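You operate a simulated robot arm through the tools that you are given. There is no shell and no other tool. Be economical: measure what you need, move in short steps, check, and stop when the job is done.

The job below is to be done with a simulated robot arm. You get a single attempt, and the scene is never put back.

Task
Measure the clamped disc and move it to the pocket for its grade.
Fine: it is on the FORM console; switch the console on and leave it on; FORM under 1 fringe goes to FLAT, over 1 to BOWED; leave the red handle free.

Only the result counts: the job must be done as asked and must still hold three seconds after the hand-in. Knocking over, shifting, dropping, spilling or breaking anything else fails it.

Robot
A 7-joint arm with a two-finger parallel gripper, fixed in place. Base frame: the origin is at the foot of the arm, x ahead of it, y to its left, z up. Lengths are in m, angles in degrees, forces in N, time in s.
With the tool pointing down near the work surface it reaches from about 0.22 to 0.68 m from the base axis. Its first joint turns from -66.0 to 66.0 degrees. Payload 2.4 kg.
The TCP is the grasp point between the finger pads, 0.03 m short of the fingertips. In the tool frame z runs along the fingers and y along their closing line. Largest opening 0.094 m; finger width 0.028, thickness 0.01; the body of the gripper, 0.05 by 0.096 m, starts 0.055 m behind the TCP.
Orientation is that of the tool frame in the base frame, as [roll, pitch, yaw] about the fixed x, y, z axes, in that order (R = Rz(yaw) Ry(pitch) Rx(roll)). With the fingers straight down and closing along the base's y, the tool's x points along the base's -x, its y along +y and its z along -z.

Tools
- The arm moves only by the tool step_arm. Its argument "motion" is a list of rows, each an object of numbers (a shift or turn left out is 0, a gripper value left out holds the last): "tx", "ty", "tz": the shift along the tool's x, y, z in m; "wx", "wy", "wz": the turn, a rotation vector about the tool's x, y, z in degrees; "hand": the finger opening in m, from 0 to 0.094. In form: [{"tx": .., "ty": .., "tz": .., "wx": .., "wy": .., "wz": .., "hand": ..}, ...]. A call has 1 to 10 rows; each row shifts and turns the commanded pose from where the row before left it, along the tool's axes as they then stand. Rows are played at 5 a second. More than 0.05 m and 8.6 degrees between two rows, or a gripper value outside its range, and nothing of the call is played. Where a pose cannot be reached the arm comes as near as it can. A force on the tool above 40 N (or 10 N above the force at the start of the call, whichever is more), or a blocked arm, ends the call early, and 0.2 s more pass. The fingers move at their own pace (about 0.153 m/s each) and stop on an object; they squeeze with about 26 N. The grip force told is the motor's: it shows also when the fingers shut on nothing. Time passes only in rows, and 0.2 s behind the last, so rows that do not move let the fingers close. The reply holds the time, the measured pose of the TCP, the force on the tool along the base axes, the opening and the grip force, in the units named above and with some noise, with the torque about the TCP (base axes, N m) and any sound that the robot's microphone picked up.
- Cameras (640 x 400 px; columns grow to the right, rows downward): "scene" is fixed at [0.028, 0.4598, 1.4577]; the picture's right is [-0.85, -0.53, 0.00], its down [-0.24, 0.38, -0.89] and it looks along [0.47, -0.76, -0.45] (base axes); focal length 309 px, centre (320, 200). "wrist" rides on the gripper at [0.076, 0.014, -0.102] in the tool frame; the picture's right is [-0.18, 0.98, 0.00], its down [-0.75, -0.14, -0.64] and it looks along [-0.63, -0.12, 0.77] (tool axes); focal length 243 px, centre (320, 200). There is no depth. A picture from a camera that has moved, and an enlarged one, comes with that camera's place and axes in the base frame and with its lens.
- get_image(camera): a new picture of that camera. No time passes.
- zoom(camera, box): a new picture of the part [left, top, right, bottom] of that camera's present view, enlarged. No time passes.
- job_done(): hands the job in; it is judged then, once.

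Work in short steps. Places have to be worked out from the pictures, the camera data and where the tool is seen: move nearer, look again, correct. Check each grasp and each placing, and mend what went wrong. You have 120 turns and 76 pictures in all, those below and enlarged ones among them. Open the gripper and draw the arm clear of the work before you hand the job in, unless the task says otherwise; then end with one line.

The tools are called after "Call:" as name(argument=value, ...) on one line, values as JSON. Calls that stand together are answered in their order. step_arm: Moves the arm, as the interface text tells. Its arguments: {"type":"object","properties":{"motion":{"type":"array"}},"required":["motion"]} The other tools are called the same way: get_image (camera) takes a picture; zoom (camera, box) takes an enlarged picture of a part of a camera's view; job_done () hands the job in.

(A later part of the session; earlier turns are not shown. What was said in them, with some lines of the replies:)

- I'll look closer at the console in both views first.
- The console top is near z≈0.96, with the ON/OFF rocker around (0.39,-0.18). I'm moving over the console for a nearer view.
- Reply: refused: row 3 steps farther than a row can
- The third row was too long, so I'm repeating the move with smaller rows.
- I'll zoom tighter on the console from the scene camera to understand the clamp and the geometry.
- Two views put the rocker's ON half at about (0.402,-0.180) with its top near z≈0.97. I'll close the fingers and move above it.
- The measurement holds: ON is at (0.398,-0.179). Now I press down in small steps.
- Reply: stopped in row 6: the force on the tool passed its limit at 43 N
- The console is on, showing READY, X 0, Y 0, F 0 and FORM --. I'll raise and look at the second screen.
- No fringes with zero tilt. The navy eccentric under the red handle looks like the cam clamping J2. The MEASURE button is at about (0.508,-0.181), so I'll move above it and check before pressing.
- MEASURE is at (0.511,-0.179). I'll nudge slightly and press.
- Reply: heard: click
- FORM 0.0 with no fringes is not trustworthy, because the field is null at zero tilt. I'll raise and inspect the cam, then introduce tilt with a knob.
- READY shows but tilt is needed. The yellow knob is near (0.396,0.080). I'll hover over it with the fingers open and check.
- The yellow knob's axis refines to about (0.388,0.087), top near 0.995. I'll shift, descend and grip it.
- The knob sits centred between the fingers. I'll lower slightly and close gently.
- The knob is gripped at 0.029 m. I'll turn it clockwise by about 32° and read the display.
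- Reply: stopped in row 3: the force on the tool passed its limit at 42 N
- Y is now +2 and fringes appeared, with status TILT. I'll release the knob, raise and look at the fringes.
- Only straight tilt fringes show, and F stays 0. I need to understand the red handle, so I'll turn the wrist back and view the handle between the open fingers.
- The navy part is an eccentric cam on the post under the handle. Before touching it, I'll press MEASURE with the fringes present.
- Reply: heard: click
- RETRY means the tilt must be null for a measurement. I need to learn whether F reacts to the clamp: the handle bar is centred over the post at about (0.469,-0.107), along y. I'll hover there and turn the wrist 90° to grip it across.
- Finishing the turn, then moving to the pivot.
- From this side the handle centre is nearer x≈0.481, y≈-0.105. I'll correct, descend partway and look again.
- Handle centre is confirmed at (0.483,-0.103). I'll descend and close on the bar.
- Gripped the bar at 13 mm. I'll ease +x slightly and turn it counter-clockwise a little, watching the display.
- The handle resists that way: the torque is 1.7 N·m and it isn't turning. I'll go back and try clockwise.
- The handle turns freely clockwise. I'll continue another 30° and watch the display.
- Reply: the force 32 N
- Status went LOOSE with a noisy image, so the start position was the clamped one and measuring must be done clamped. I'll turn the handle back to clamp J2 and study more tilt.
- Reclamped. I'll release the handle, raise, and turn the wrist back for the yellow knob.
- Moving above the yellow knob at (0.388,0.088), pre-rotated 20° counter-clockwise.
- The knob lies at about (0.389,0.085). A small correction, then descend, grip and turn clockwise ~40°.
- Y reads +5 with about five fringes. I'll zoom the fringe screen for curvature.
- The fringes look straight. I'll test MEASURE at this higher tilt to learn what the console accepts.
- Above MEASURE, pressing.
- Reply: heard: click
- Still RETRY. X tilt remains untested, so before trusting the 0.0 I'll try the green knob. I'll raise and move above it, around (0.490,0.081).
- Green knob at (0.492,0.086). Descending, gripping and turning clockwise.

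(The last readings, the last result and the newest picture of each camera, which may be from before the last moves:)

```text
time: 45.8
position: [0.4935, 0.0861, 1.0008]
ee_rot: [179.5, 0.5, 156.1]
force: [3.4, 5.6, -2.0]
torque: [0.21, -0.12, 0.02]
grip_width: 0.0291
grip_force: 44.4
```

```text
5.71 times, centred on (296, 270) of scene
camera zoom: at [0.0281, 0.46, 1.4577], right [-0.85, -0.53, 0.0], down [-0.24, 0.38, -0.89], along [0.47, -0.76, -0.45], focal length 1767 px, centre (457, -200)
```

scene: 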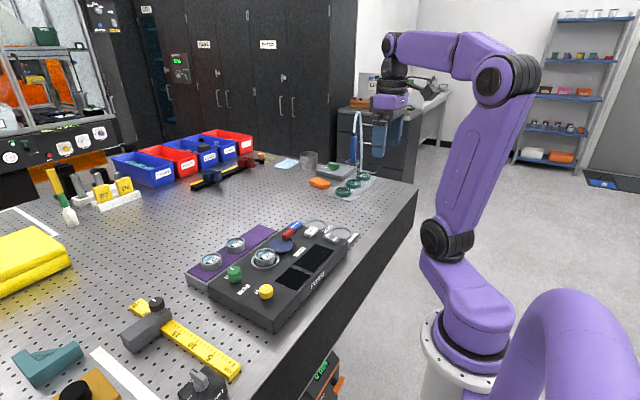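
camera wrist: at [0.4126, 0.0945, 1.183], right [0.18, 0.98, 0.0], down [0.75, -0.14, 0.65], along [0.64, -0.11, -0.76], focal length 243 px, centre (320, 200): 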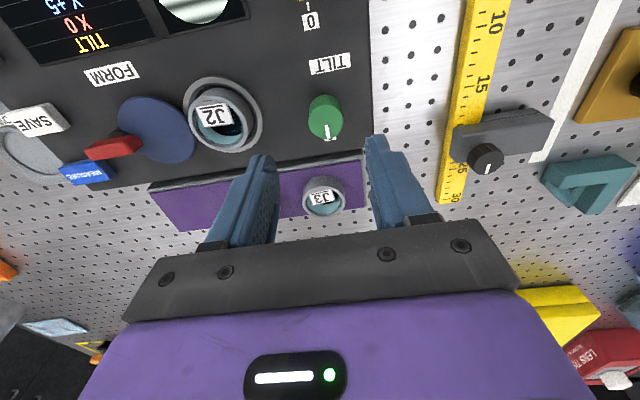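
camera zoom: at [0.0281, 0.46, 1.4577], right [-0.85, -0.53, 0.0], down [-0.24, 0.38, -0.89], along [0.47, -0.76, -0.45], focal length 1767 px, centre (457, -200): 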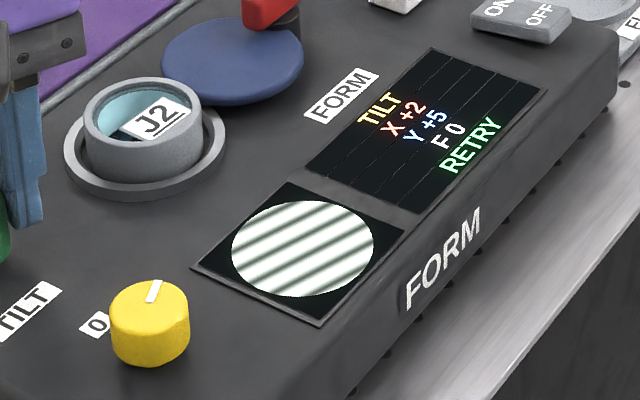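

X +2 now and the fringes just rotated. I'll turn further to see if any status other than TILT exists.

Call:
step_arm(motion=[{"wz": 8}, {"wz": 8}, {"wz": 8}, {"wz": 6}, {}])

Call:
zoom(camera="scene", box=[276, 235, 340, 295])

```text
time: 47.0
position: [0.4938, 0.086, 1.0021]
ee_rot: [179.3, 0.2, 126.1]
force: [10.9, 17.8, -6.7]
torque: [0.52, -0.32, 0.04]
grip_width: 0.0295
grip_force: 44.9
```

```text
6.67 times, centred on (308, 265) of scene
camera zoom: at [0.0284, 0.4604, 1.4575], right [-0.85, -0.53, 0.0], down [-0.24, 0.38, -0.89], along [0.47, -0.76, -0.45], focal length 2061 px, centre (400, -233)
```

zoom: 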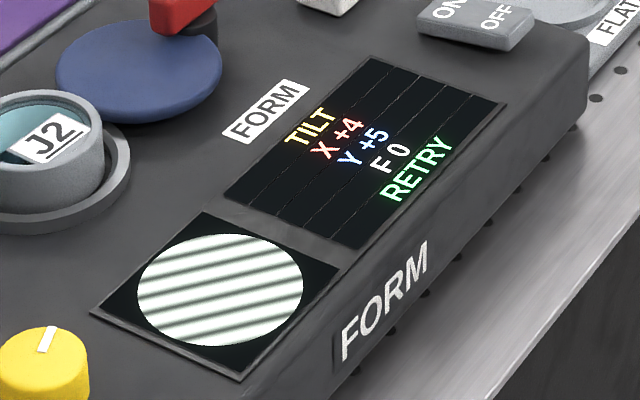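

More tilt only gives more straight fringes, so READY at zero tilt is the valid state. Returning X to 0.

Call:
step_arm(motion=[{"wz": -8}, {"wz": -8}, {"wz": -8}, {"wz": -8}, {"wz": -8}, {"wz": -8}, {"wz": -6}, {}])

Call:
zoom(camera="scene", box=[240, 235, 352, 305])

```text
time: 48.8
position: [0.4925, 0.0849, 1.0013]
ee_rot: [-179.9, 0.5, -179.7]
force: [3.6, 8.9, 9.7]
torque: [0.14, -0.1, 0.03]
grip_width: 0.0289
grip_force: 45.1
```

```text
5.71 times, centred on (296, 270) of scene
camera zoom: at [0.0279, 0.4601, 1.4576], right [-0.85, -0.53, 0.0], down [-0.24, 0.38, -0.89], along [0.47, -0.76, -0.45], focal length 1767 px, centre (457, -200)
```

zoom: 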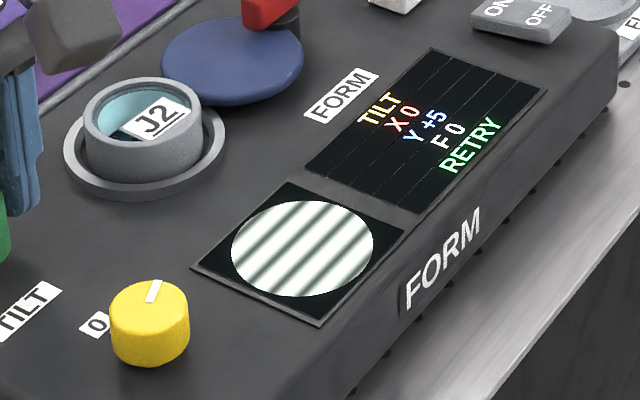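

X is back at 0. Next, the yellow knob: release, raise, pre-rotate 30° and move over it.

Call:
step_arm(motion=[{"hand": 0.05}, {"hand": 0.055}, {"tz": -0.04}, {"tz": -0.03}, {"wz": 8}, {"wz": 8}, {"wz": 7}, {"wz": 7}, {"tx": 0.03, "ty": -0.017}, {"tx": 0.03, "ty": -0.017}])

Call:
step_arm(motion=[{"tx": 0.031, "ty": -0.017}, {}])

Call:
get_image(camera="wrist")

```text
time: 51.0
position: [0.4223, 0.0853, 1.07]
ee_rot: [179.6, 0.4, 150.2]
force: [-0.3, 0.2, -0.8]
torque: [-0.01, 0.0, 0.01]
grip_width: 0.0552
grip_force: 0.1
```

```text
time: 51.6
position: [0.388, 0.0862, 1.0698]
ee_rot: [179.6, 0.5, 150.3]
force: [-0.6, -0.4, 0.1]
torque: [0.0, 0.01, 0.0]
grip_width: 0.0552
grip_force: 0.2
```

```text
31 pictures are left
camera wrist: at [0.3274, 0.1366, 1.1711], right [0.65, 0.76, 0.01], down [0.58, -0.5, 0.65], along [0.5, -0.41, -0.76], focal length 243 px, centre (320, 200)
```

wrist: 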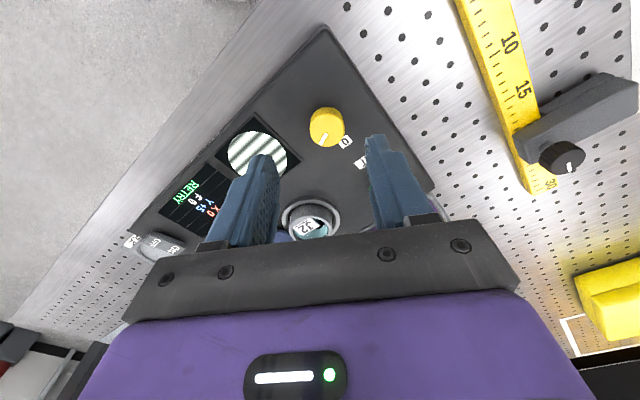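

Centred over the knob. I'll descend, grip and turn counter-clockwise about 40° first.

Call:
step_arm(motion=[{"tz": 0.035}, {"tz": 0.032}, {"hand": 0.035}, {"hand": 0.024}, {"wz": -8}, {"wz": -8}, {"wz": -8}, {"wz": -8}, {"wz": -8}, {}])

Call:
zoom(camera="scene", box=[240, 235, 352, 305])

```text
time: 53.8
position: [0.3886, 0.0825, 1.0037]
ee_rot: [-179.8, 0.5, -169.9]
force: [1.9, -25.5, 20.4]
torque: [-0.79, -0.29, -0.31]
grip_width: 0.0289
grip_force: 44.8
```

```text
5.71 times, centred on (296, 270) of scene
camera zoom: at [0.0278, 0.4591, 1.458], right [-0.85, -0.53, 0.0], down [-0.24, 0.38, -0.89], along [0.47, -0.76, -0.45], focal length 1767 px, centre (457, -200)
```

zoom: 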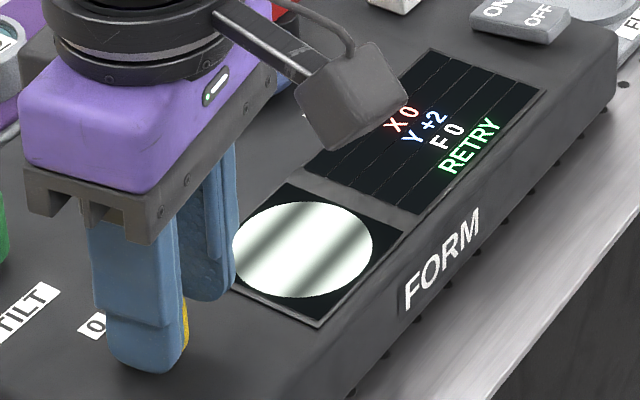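

Y +2, with a side load building up. I'll ease by 3 mm and turn the remaining ~22°.

Call:
step_arm(motion=[{"ty": -0.003}, {"wz": -8}, {"wz": -8}, {"wz": -5}, {}])

Call:
zoom(camera="scene", box=[240, 235, 352, 305])

```text
time: 54.6
position: [0.3895, 0.0806, 1.0028]
ee_rot: [-179.6, 0.4, -153.6]
force: [-0.3, -5.2, 4.8]
torque: [-0.11, -0.12, -0.01]
grip_width: 0.0291
grip_force: 45.3
stopped in row 4: the force on the tool passed its limit at 43 N (the readings are from after the stop); the commanded pose is now the measured one
```

```text
5.71 times, centred on (296, 270) of scene
camera zoom: at [0.0279, 0.4597, 1.4578], right [-0.85, -0.53, 0.0], down [-0.24, 0.38, -0.89], along [0.47, -0.76, -0.45], focal length 1767 px, centre (457, -200)
```

zoom: 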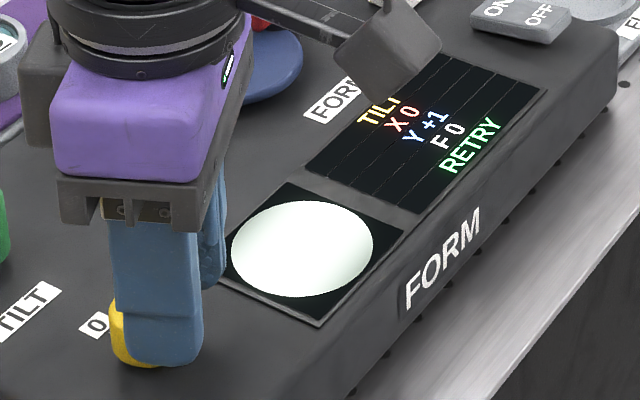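

Almost null at Y +1. A little more.

Call:
step_arm(motion=[{"wz": -4}, {"wz": -3}, {}])

Call:
zoom(camera="scene", box=[240, 235, 352, 305])

```text
time: 55.5
position: [0.3901, 0.0786, 1.0033]
ee_rot: [-179.6, 0.4, -146.7]
force: [3.4, -23.6, 7.6]
torque: [-0.78, -0.17, -0.27]
grip_width: 0.0289
grip_force: 44.8
```

```text
5.71 times, centred on (296, 270) of scene
camera zoom: at [0.028, 0.4591, 1.458], right [-0.85, -0.53, 0.0], down [-0.24, 0.38, -0.89], along [0.47, -0.76, -0.45], focal length 1767 px, centre (457, -200)
```

zoom: 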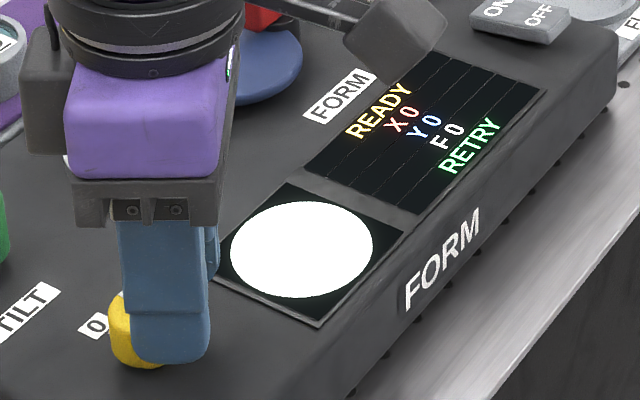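

READY again with X 0, Y 0. I'll release, go back to MEASURE and repeat the reading.

Call:
step_arm(motion=[{"hand": 0.05}, {"hand": 0.055}, {"tz": -0.04}, {"tz": -0.03}, {"wz": 8}, {"wz": 8}, {"wz": 8}, {"wz": 8}, {"wz": 1.3, "hand": 0}, {}])

```text
time: 57.6
position: [0.3895, 0.0802, 1.0731]
ee_rot: [-179.9, 0.6, 180.0]
force: [-1.0, 0.7, -0.8]
torque: [-0.04, 0.02, -0.02]
grip_width: 0.0
grip_force: 25.9
```

Call:
step_arm(motion=[{"tx": -0.02, "ty": -0.043}, {"tx": -0.02, "ty": -0.043}, {"tx": -0.02, "ty": -0.043}, {"tx": -0.02, "ty": -0.043}, {"tx": -0.02, "ty": -0.043}, {"tx": -0.022, "ty": -0.044}, {}])

Call:
step_arm(motion=[{"tz": 0.04}, {"tz": 0.025}, {"tz": 0.01}, {"tz": 0.003}, {"tz": 0.003}, {"tz": 0.002}])

Call:
zoom(camera="scene", box=[230, 220, 358, 300])

```text
time: 59.2
position: [0.5123, -0.1786, 1.0746]
ee_rot: [180.0, 0.5, -180.0]
force: [-0.2, 0.4, -0.7]
torque: [0.02, -0.01, 0.0]
grip_width: 0.0
grip_force: 25.9
```

```text
time: 60.6
position: [0.5116, -0.1778, 0.992]
ee_rot: [-179.9, 0.6, -179.9]
force: [-3.8, 2.0, 9.3]
torque: [0.1, 0.19, -0.05]
grip_width: 0.0
grip_force: 26.3
heard: click
```

```text
5.00 times, centred on (294, 260) of scene
camera zoom: at [0.0277, 0.46, 1.4577], right [-0.85, -0.53, 0.0], down [-0.24, 0.38, -0.89], along [0.47, -0.76, -0.45], focal length 1546 px, centre (450, -100)
```

zoom: 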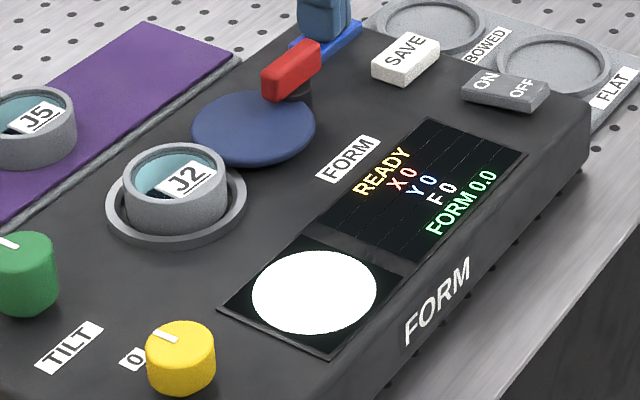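

FORM 0.0 repeats in the READY state, so J2 is FLAT. Next I free the clamp: raise, turn the wrist 90° the other way (for range) and go to the handle at (0.484,-0.105).

Call:
step_arm(motion=[{"tz": -0.05}, {"tz": -0.045, "hand": 0.05}, {"tx": 0.025, "ty": 0.035}, {"ty": 0.037}, {"wz": -8.5}, {"wz": -8.5}, {"wz": -8.5}, {"wz": -8.5}, {"wz": -8.5}, {}])

Call:
step_arm(motion=[{"wz": -8.5}, {"wz": -8.5}, {"wz": -8.5}, {"wz": -8.5}, {"wz": -8.5}, {"wz": -5}, {}])

Call:
get_image(camera="wrist")

```text
time: 62.9
position: [0.4862, -0.1071, 1.0861]
ee_rot: [-179.6, 0.4, -137.3]
force: [-0.4, -0.5, -0.4]
torque: [-0.01, 0.0, -0.03]
grip_width: 0.0498
grip_force: 0.1
```

```text
time: 64.5
position: [0.4857, -0.1054, 1.0857]
ee_rot: [-179.4, -0.1, -89.9]
force: [-0.2, -0.1, 0.4]
torque: [-0.01, -0.03, 0.01]
grip_width: 0.0497
grip_force: 0.1
```

```text
26 pictures are left
camera wrist: at [0.4703, -0.1819, 1.1875], right [-0.98, 0.18, -0.01], down [0.13, 0.75, 0.64], along [0.12, 0.63, -0.77], focal length 243 px, centre (320, 200)
```

wrist: 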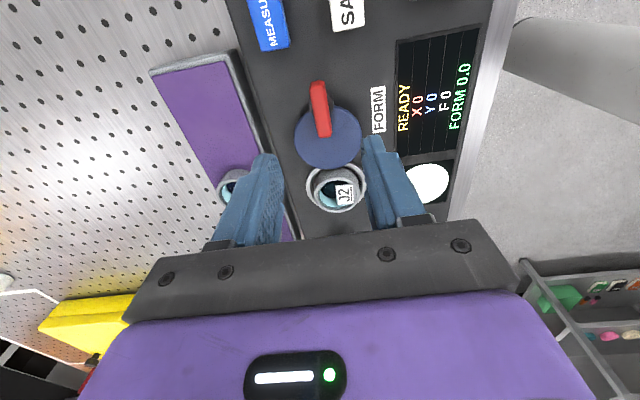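

Fingers straddle the handle. I'll descend, grip and turn clockwise about 20° first.

Call:
step_arm(motion=[{"tx": 0.002, "ty": 0.001, "tz": 0.04}, {"tz": 0.033}, {"hand": 0.025}, {"hand": 0.005}, {}, {"wz": 7}, {"wz": 7}, {"wz": 7}, {}])

Call:
zoom(camera="scene", box=[230, 215, 358, 295])

```text
time: 66.5
position: [0.486, -0.1084, 1.0137]
ee_rot: [-179.5, 0.1, -110.9]
force: [-8.1, 0.4, 1.2]
torque: [-1.2, 0.84, -0.04]
grip_width: 0.013
grip_force: 45.2
```

```text
5.00 times, centred on (294, 255) of scene
camera zoom: at [0.0278, 0.4599, 1.4577], right [-0.85, -0.53, 0.0], down [-0.24, 0.38, -0.89], along [0.47, -0.76, -0.45], focal length 1546 px, centre (450, -75)
```

zoom: 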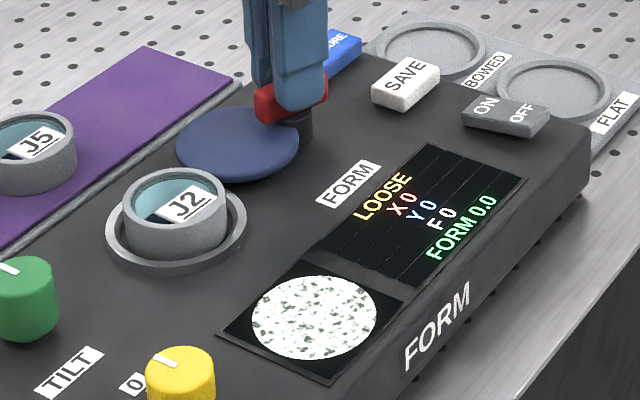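

LOOSE already at 21°. The straight fringes and FORM 0.0 agree on FLAT. I'll turn the handle further, so it is clearly free and the cam clear of J2.

Call:
step_arm(motion=[{"wz": 7}, {"wz": 7}, {"wz": 7}, {"wz": 7}, {"wz": 7}, {"wz": 7}, {}])

Call:
zoom(camera="scene", box=[230, 215, 358, 295])

```text
time: 68.0
position: [0.4868, -0.1097, 1.0133]
ee_rot: [-179.6, 0.6, -153.1]
force: [4.1, -10.2, -3.5]
torque: [-0.58, 0.81, 0.02]
grip_width: 0.0129
grip_force: 44.9
```

```text
5.00 times, centred on (294, 255) of scene
camera zoom: at [0.0282, 0.4595, 1.4578], right [-0.85, -0.53, 0.0], down [-0.24, 0.38, -0.89], along [0.47, -0.76, -0.45], focal length 1546 px, centre (450, -75)
```

zoom: 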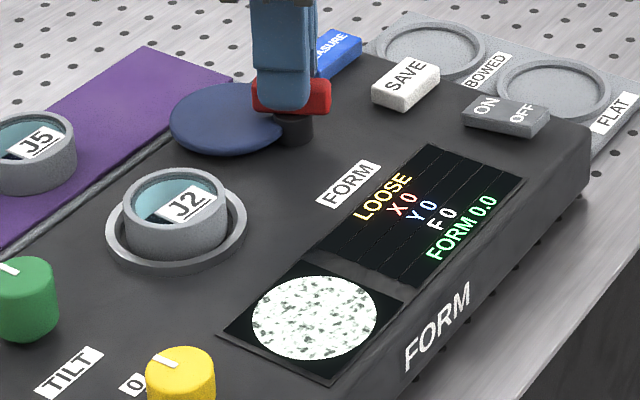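

The handle is at 63° with no stop felt. I'll take it to about 90° so it is fully free, then release.

Call:
step_arm(motion=[{"wz": 7}, {"wz": 7}, {"wz": 7}, {"wz": 6}, {}])

```text
time: 69.2
position: [0.487, -0.1102, 1.0132]
ee_rot: [-179.9, 0.7, 179.9]
force: [10.1, -19.7, -7.1]
torque: [-0.45, -0.35, 0.06]
grip_width: 0.0127
grip_force: 45.0
```

Release the handle, rise and view J2 for grasping.

Call:
step_arm(motion=[{"hand": 0.04}, {"hand": 0.05}, {"tz": -0.04}, {"tz": -0.04, "hand": 0.08}, {"ty": 0.04}, {"ty": 0.04}, {"tx": 0.006}, {}])

Call:
get_image(camera="wrist")

Call:
zoom(camera="scene", box=[225, 205, 337, 275])

```text
time: 71.0
position: [0.4775, -0.0274, 1.0938]
ee_rot: [-179.9, 0.6, -179.9]
force: [0.3, 0.1, -0.3]
torque: [-0.03, -0.04, 0.01]
grip_width: 0.0801
grip_force: 0.0
```

```text
23 pictures are left
camera wrist: at [0.4011, -0.0135, 1.1947], right [0.18, 0.98, 0.0], down [0.75, -0.14, 0.65], along [0.64, -0.12, -0.76], focal length 243 px, centre (320, 200)
```

wrist: 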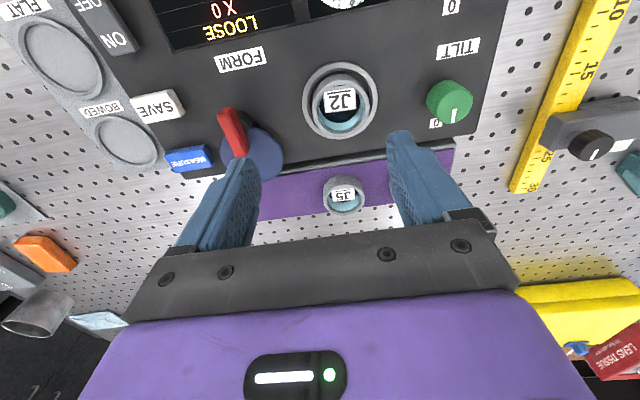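

```text
5.71 times, centred on (281, 240) of scene
camera zoom: at [0.028, 0.4599, 1.4577], right [-0.85, -0.53, 0.0], down [-0.24, 0.38, -0.89], along [0.47, -0.76, -0.45], focal length 1767 px, centre (543, -29)
```

zoom: 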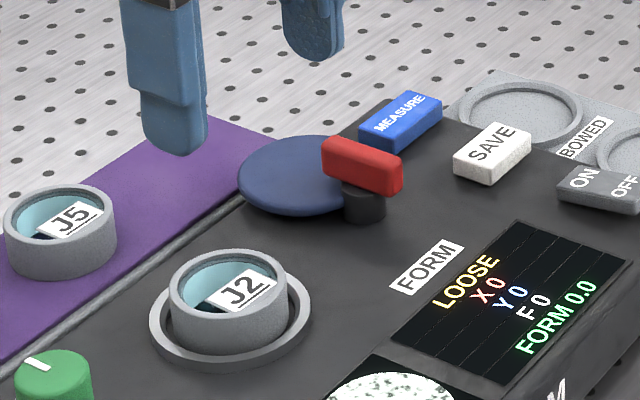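

J2's centre triangulates to (0.481,-0.010), top near z≈0.977, diameter ≈0.055. I'll shift, lower to an intermediate height and check.

Call:
step_arm(motion=[{"tx": -0.003, "ty": 0.017, "tz": 0.03}, {"tz": 0.03}, {}])

Call:
get_image(camera="wrist")

Call:
zoom(camera="scene", box=[225, 215, 321, 275])

```text
time: 71.8
position: [0.4823, -0.0107, 1.0334]
ee_rot: [-179.9, 0.6, -179.9]
force: [-0.5, 0.8, 0.5]
torque: [0.02, -0.02, 0.01]
grip_width: 0.0803
grip_force: 0.1
```

```text
21 pictures are left
camera wrist: at [0.4041, 0.0034, 1.1342], right [0.18, 0.98, 0.0], down [0.75, -0.14, 0.65], along [0.64, -0.12, -0.76], focal length 243 px, centre (320, 200)
```

wrist: 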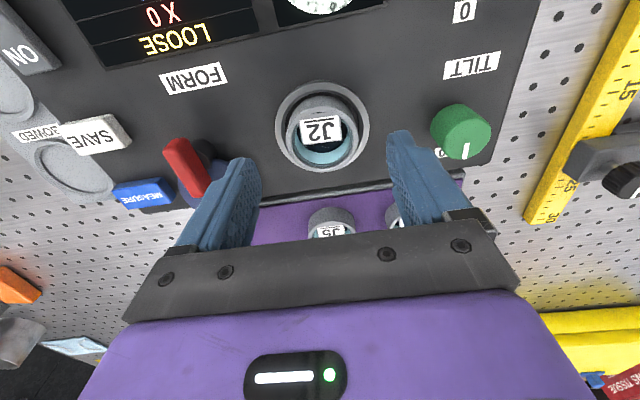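

```text
6.67 times, centred on (273, 245) of scene
camera zoom: at [0.028, 0.4598, 1.4577], right [-0.85, -0.53, 0.0], down [-0.24, 0.38, -0.89], along [0.47, -0.76, -0.45], focal length 2061 px, centre (633, -100)
```

zoom: 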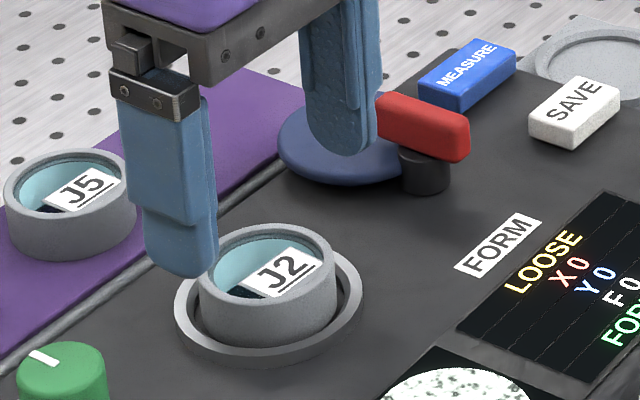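

Aligned within a few mm. Final correction, then descend to just above the seat ring and close.

Call:
step_arm(motion=[{"tx": 0.002, "ty": 0.003, "tz": 0.02}, {"tz": 0.012}, {"tz": 0.005}, {}, {"hand": 0.062}, {"hand": 0.045}, {"hand": 0.045}, {}])

Call:
zoom(camera="scene", box=[225, 215, 321, 275])

```text
time: 73.7
position: [0.4812, -0.0084, 0.9961]
ee_rot: [-179.9, 0.6, -180.0]
force: [0.5, -0.2, -0.9]
torque: [-0.01, 0.03, -0.03]
grip_width: 0.0506
grip_force: 26.3
```

```text
6.67 times, centred on (273, 245) of scene
camera zoom: at [0.028, 0.4598, 1.4577], right [-0.85, -0.53, 0.0], down [-0.24, 0.38, -0.89], along [0.47, -0.76, -0.45], focal length 2061 px, centre (633, -100)
```

zoom: 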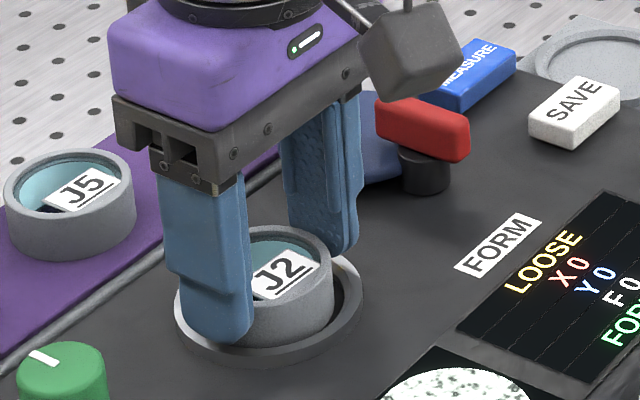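

Grip holds at 0.0506 m. Lifting.

Call:
step_arm(motion=[{"tz": -0.01}, {"tz": -0.03}, {"tz": -0.04}, {"tz": -0.02}, {}])

Call:
zoom(camera="scene", box=[225, 185, 353, 265])

```text
time: 74.8
position: [0.4793, -0.0078, 1.0962]
ee_rot: [-179.9, 0.7, -179.9]
force: [0.2, -0.1, -0.5]
torque: [-0.01, -0.02, 0.02]
grip_width: 0.0505
grip_force: 25.6
```

```text
5.00 times, centred on (289, 225) of scene
camera zoom: at [0.028, 0.4598, 1.4577], right [-0.85, -0.53, 0.0], down [-0.24, 0.38, -0.89], along [0.47, -0.76, -0.45], focal length 1546 px, centre (475, 75)
```

zoom: 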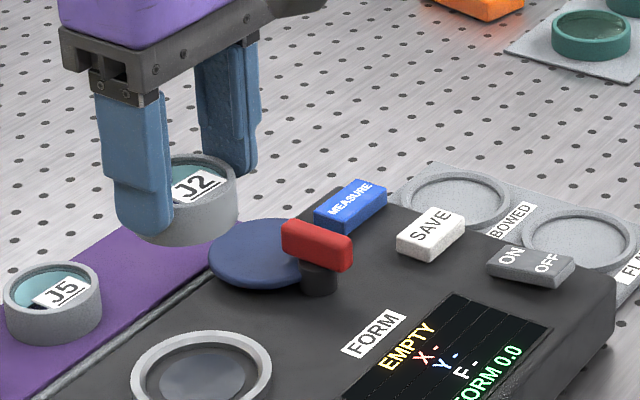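

J2 is up and the console shows EMPTY. Carrying it at this height toward the FLAT pocket near (0.400,-0.270).

Call:
step_arm(motion=[{"tx": 0.013, "ty": -0.044}, {"tx": 0.013, "ty": -0.044}, {"tx": 0.013, "ty": -0.044}, {"tx": 0.013, "ty": -0.044}, {"tx": 0.013, "ty": -0.044}, {"tx": 0.014, "ty": -0.042}, {}])

Call:
get_image(camera="wrist")

Call:
zoom(camera="scene", box=[290, 180, 386, 240])

```text
time: 76.5
position: [0.4013, -0.2709, 1.0962]
ee_rot: [180.0, 0.6, -179.9]
force: [0.1, -0.8, -1.4]
torque: [0.02, 0.01, -0.01]
grip_width: 0.0507
grip_force: 25.8
```

```text
17 pictures are left
camera wrist: at [0.3233, -0.2565, 1.1971], right [0.18, 0.98, 0.0], down [0.75, -0.14, 0.65], along [0.64, -0.12, -0.76], focal length 243 px, centre (320, 200)
```

wrist: 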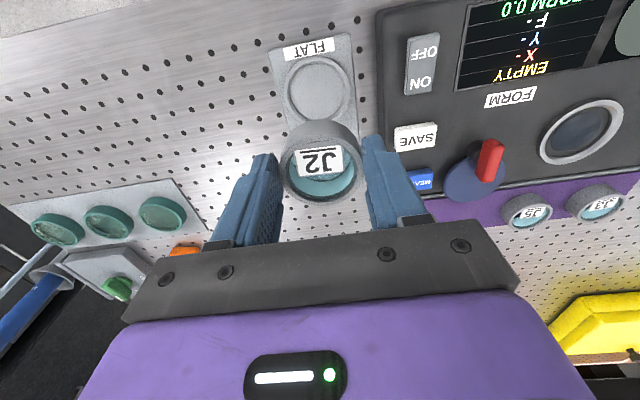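

```text
6.67 times, centred on (338, 210) of scene
camera zoom: at [0.028, 0.4598, 1.4577], right [-0.85, -0.53, 0.0], down [-0.24, 0.38, -0.89], along [0.47, -0.76, -0.45], focal length 2061 px, centre (200, 133)
```

zoom: 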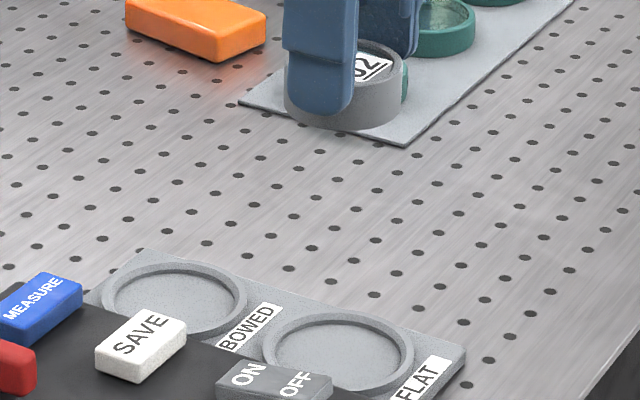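

FLAT pocket centre is (0.400,-0.273), rim near z≈0.93, and the disc is centred in the grip. Lowering to an intermediate height.

Call:
step_arm(motion=[{"tx": 0.001, "ty": -0.002, "tz": 0.04}, {"tz": 0.04}, {"tz": 0.02}, {}])

Call:
zoom(camera="scene", box=[290, 190, 386, 250])

Call:
get_image(camera="wrist")

```text
time: 77.5
position: [0.4011, -0.2729, 0.9947]
ee_rot: [-179.8, 0.6, -179.9]
force: [0.0, 0.5, -1.3]
torque: [-0.01, -0.01, -0.02]
grip_width: 0.0508
grip_force: 26.3
```

```text
6.67 times, centred on (338, 220) of scene
camera zoom: at [0.028, 0.4598, 1.4577], right [-0.85, -0.53, 0.0], down [-0.24, 0.38, -0.89], along [0.47, -0.76, -0.45], focal length 2061 px, centre (200, 67)
```

zoom: 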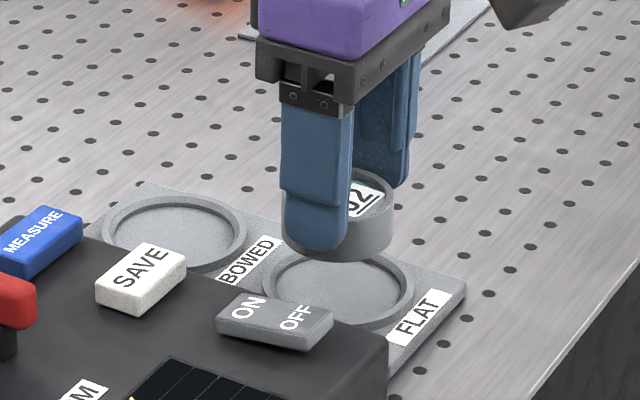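

```text
14 pictures are left
camera wrist: at [0.323, -0.257, 1.0959], right [0.18, 0.98, 0.0], down [0.75, -0.14, 0.65], along [0.64, -0.12, -0.76], focal length 243 px, centre (320, 200)
```

wrist: 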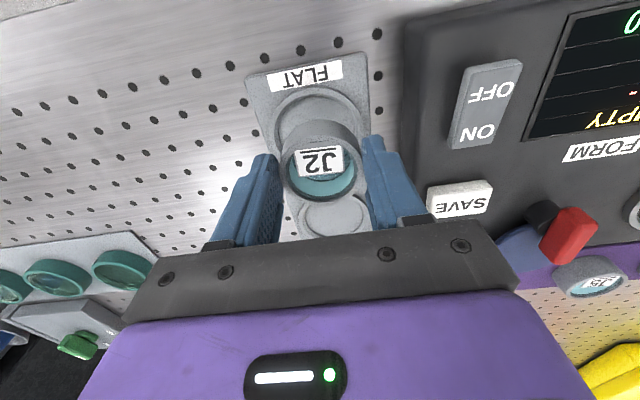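

Columns line up in the scene view; about 24 mm of drop remains. Descending in small steps until contact.

Call:
step_arm(motion=[{"tz": 0.012}, {"tz": 0.005}, {"tz": 0.003}, {"tz": 0.002}, {"tz": 0.002}, {}])

Call:
zoom(camera="scene", box=[302, 200, 374, 245])

```text
time: 78.8
position: [0.4012, -0.2718, 0.9713]
ee_rot: [180.0, 0.7, -180.0]
force: [0.6, 0.0, -0.3]
torque: [-0.03, -0.04, -0.03]
grip_width: 0.0504
grip_force: 26.1
```

```text
8.89 times, centred on (338, 222) of scene
camera zoom: at [0.028, 0.4598, 1.4577], right [-0.85, -0.53, 0.0], down [-0.24, 0.38, -0.89], along [0.47, -0.76, -0.45], focal length 2748 px, centre (160, 0)
```

zoom: 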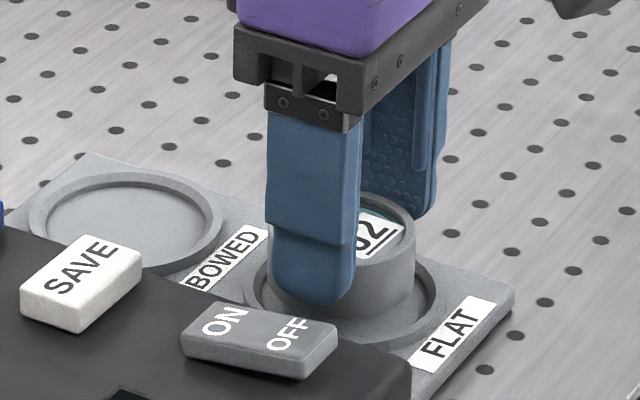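

The disc is inside the pocket ring. Continuing down until a contact force appears.

Call:
step_arm(motion=[{"tz": 0.002}, {"tz": 0.002}, {"tz": 0.002}, {}])

```text
time: 79.8
position: [0.4014, -0.2724, 0.9655]
ee_rot: [-179.9, 0.6, -179.9]
force: [-0.2, 0.1, -0.3]
torque: [-0.02, 0.0, -0.01]
grip_width: 0.0505
grip_force: 25.9
```

Call:
step_arm(motion=[{"tz": 0.0015}, {"tz": 0.0015}, {"tz": 0.0015}, {}])

Call:
zoom(camera="scene", box=[302, 200, 374, 245])

```text
time: 80.8
position: [0.4003, -0.2727, 0.9608]
ee_rot: [-179.9, 0.7, -179.9]
force: [-4.0, 2.4, 15.3]
torque: [0.21, 0.05, 0.05]
grip_width: 0.0509
grip_force: 25.9
```

```text
8.89 times, centred on (338, 222) of scene
camera zoom: at [0.0277, 0.46, 1.4577], right [-0.85, -0.53, 0.0], down [-0.24, 0.38, -0.89], along [0.47, -0.76, -0.45], focal length 2748 px, centre (160, 0)
```

zoom: 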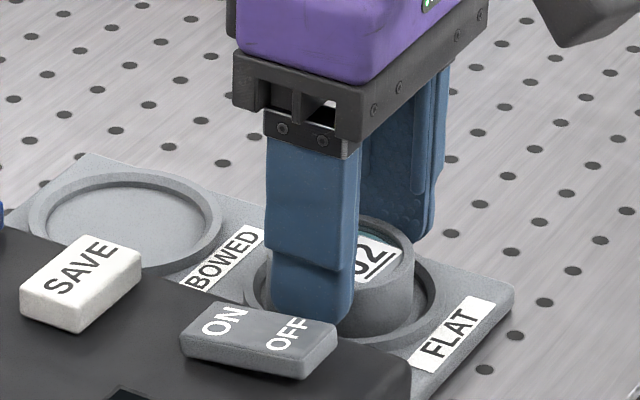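

Contact at 15 N with the disc in the pocket. I'll ease up 1 mm and open the fingers just a little.

Call:
step_arm(motion=[{"tz": -0.001}, {"hand": 0.053}, {"hand": 0.058}, {"hand": 0.062}, {"tz": -0.02}, {"tz": -0.03}, {"tz": -0.04, "hand": 0.08}, {}])

Call:
zoom(camera="scene", box=[290, 190, 386, 250])

```text
time: 82.7
position: [0.401, -0.2719, 1.0525]
ee_rot: [-179.9, 0.6, -179.9]
force: [-0.7, 0.5, -0.2]
torque: [0.0, -0.04, 0.01]
grip_width: 0.08
grip_force: 0.1
```

```text
6.67 times, centred on (338, 220) of scene
camera zoom: at [0.028, 0.4598, 1.4577], right [-0.85, -0.53, 0.0], down [-0.24, 0.38, -0.89], along [0.47, -0.76, -0.45], focal length 2061 px, centre (200, 67)
```

zoom: 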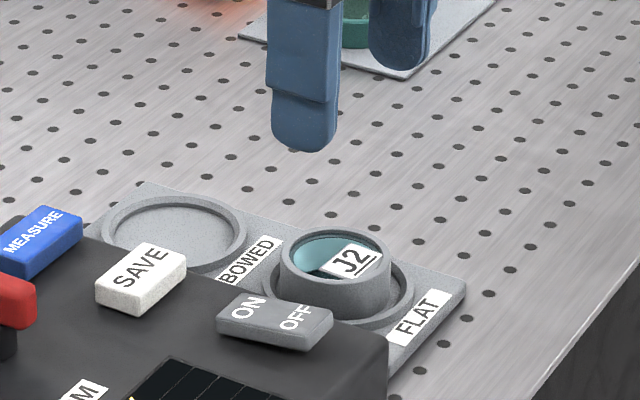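

J2 sits upright in the FLAT pocket. I'll withdraw the arm upward and verify the whole scene.

Call:
step_arm(motion=[{"tz": -0.045}, {"tz": -0.045}, {"tz": -0.045}, {"tx": 0.04}, {"tx": 0.04}, {}])

Call:
zoom(camera="scene", box=[190, 190, 382, 310])

Call:
get_image(camera="wrist")

```text
time: 84.0
position: [0.3189, -0.2727, 1.1873]
ee_rot: [-180.0, 0.5, -179.9]
force: [-0.5, -0.1, 0.0]
torque: [-0.02, 0.02, -0.02]
grip_width: 0.08
grip_force: 0.1
```

```text
3.33 times, centred on (286, 250) of scene
camera zoom: at [0.028, 0.4598, 1.4577], right [-0.85, -0.53, 0.0], down [-0.24, 0.38, -0.89], along [0.47, -0.76, -0.45], focal length 1031 px, centre (433, 33)
```

zoom: 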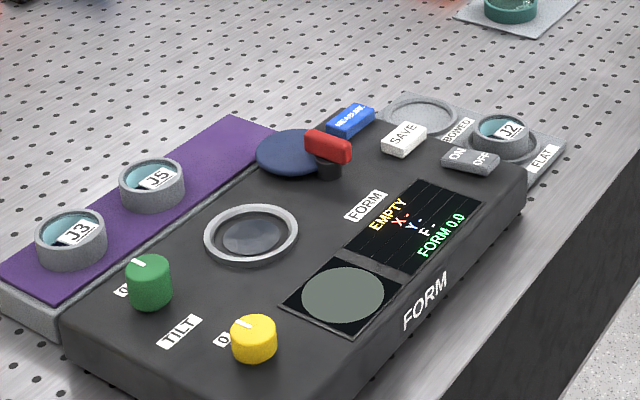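

```text
9 pictures are left
camera wrist: at [0.2405, -0.258, 1.2871], right [0.18, 0.98, 0.0], down [0.75, -0.14, 0.65], along [0.64, -0.12, -0.76], focal length 243 px, centre (320, 200)
```

wrist: 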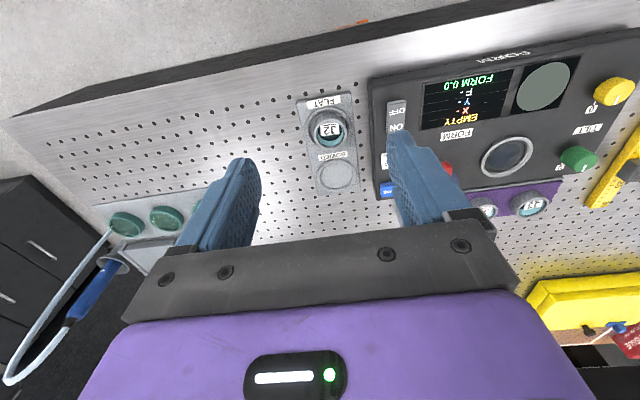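

J2 is in the FLAT pocket, the console is still on, the red handle is free, and the other discs haven't moved. The arm is clear, so I'm handing in.

Call:
job_done()

```text
The job is handed in.
```

J2 read FORM 0.0 twice, under the 1-fringe limit, so I put it in the FLAT pocket; the console is still on and the red handle is free.
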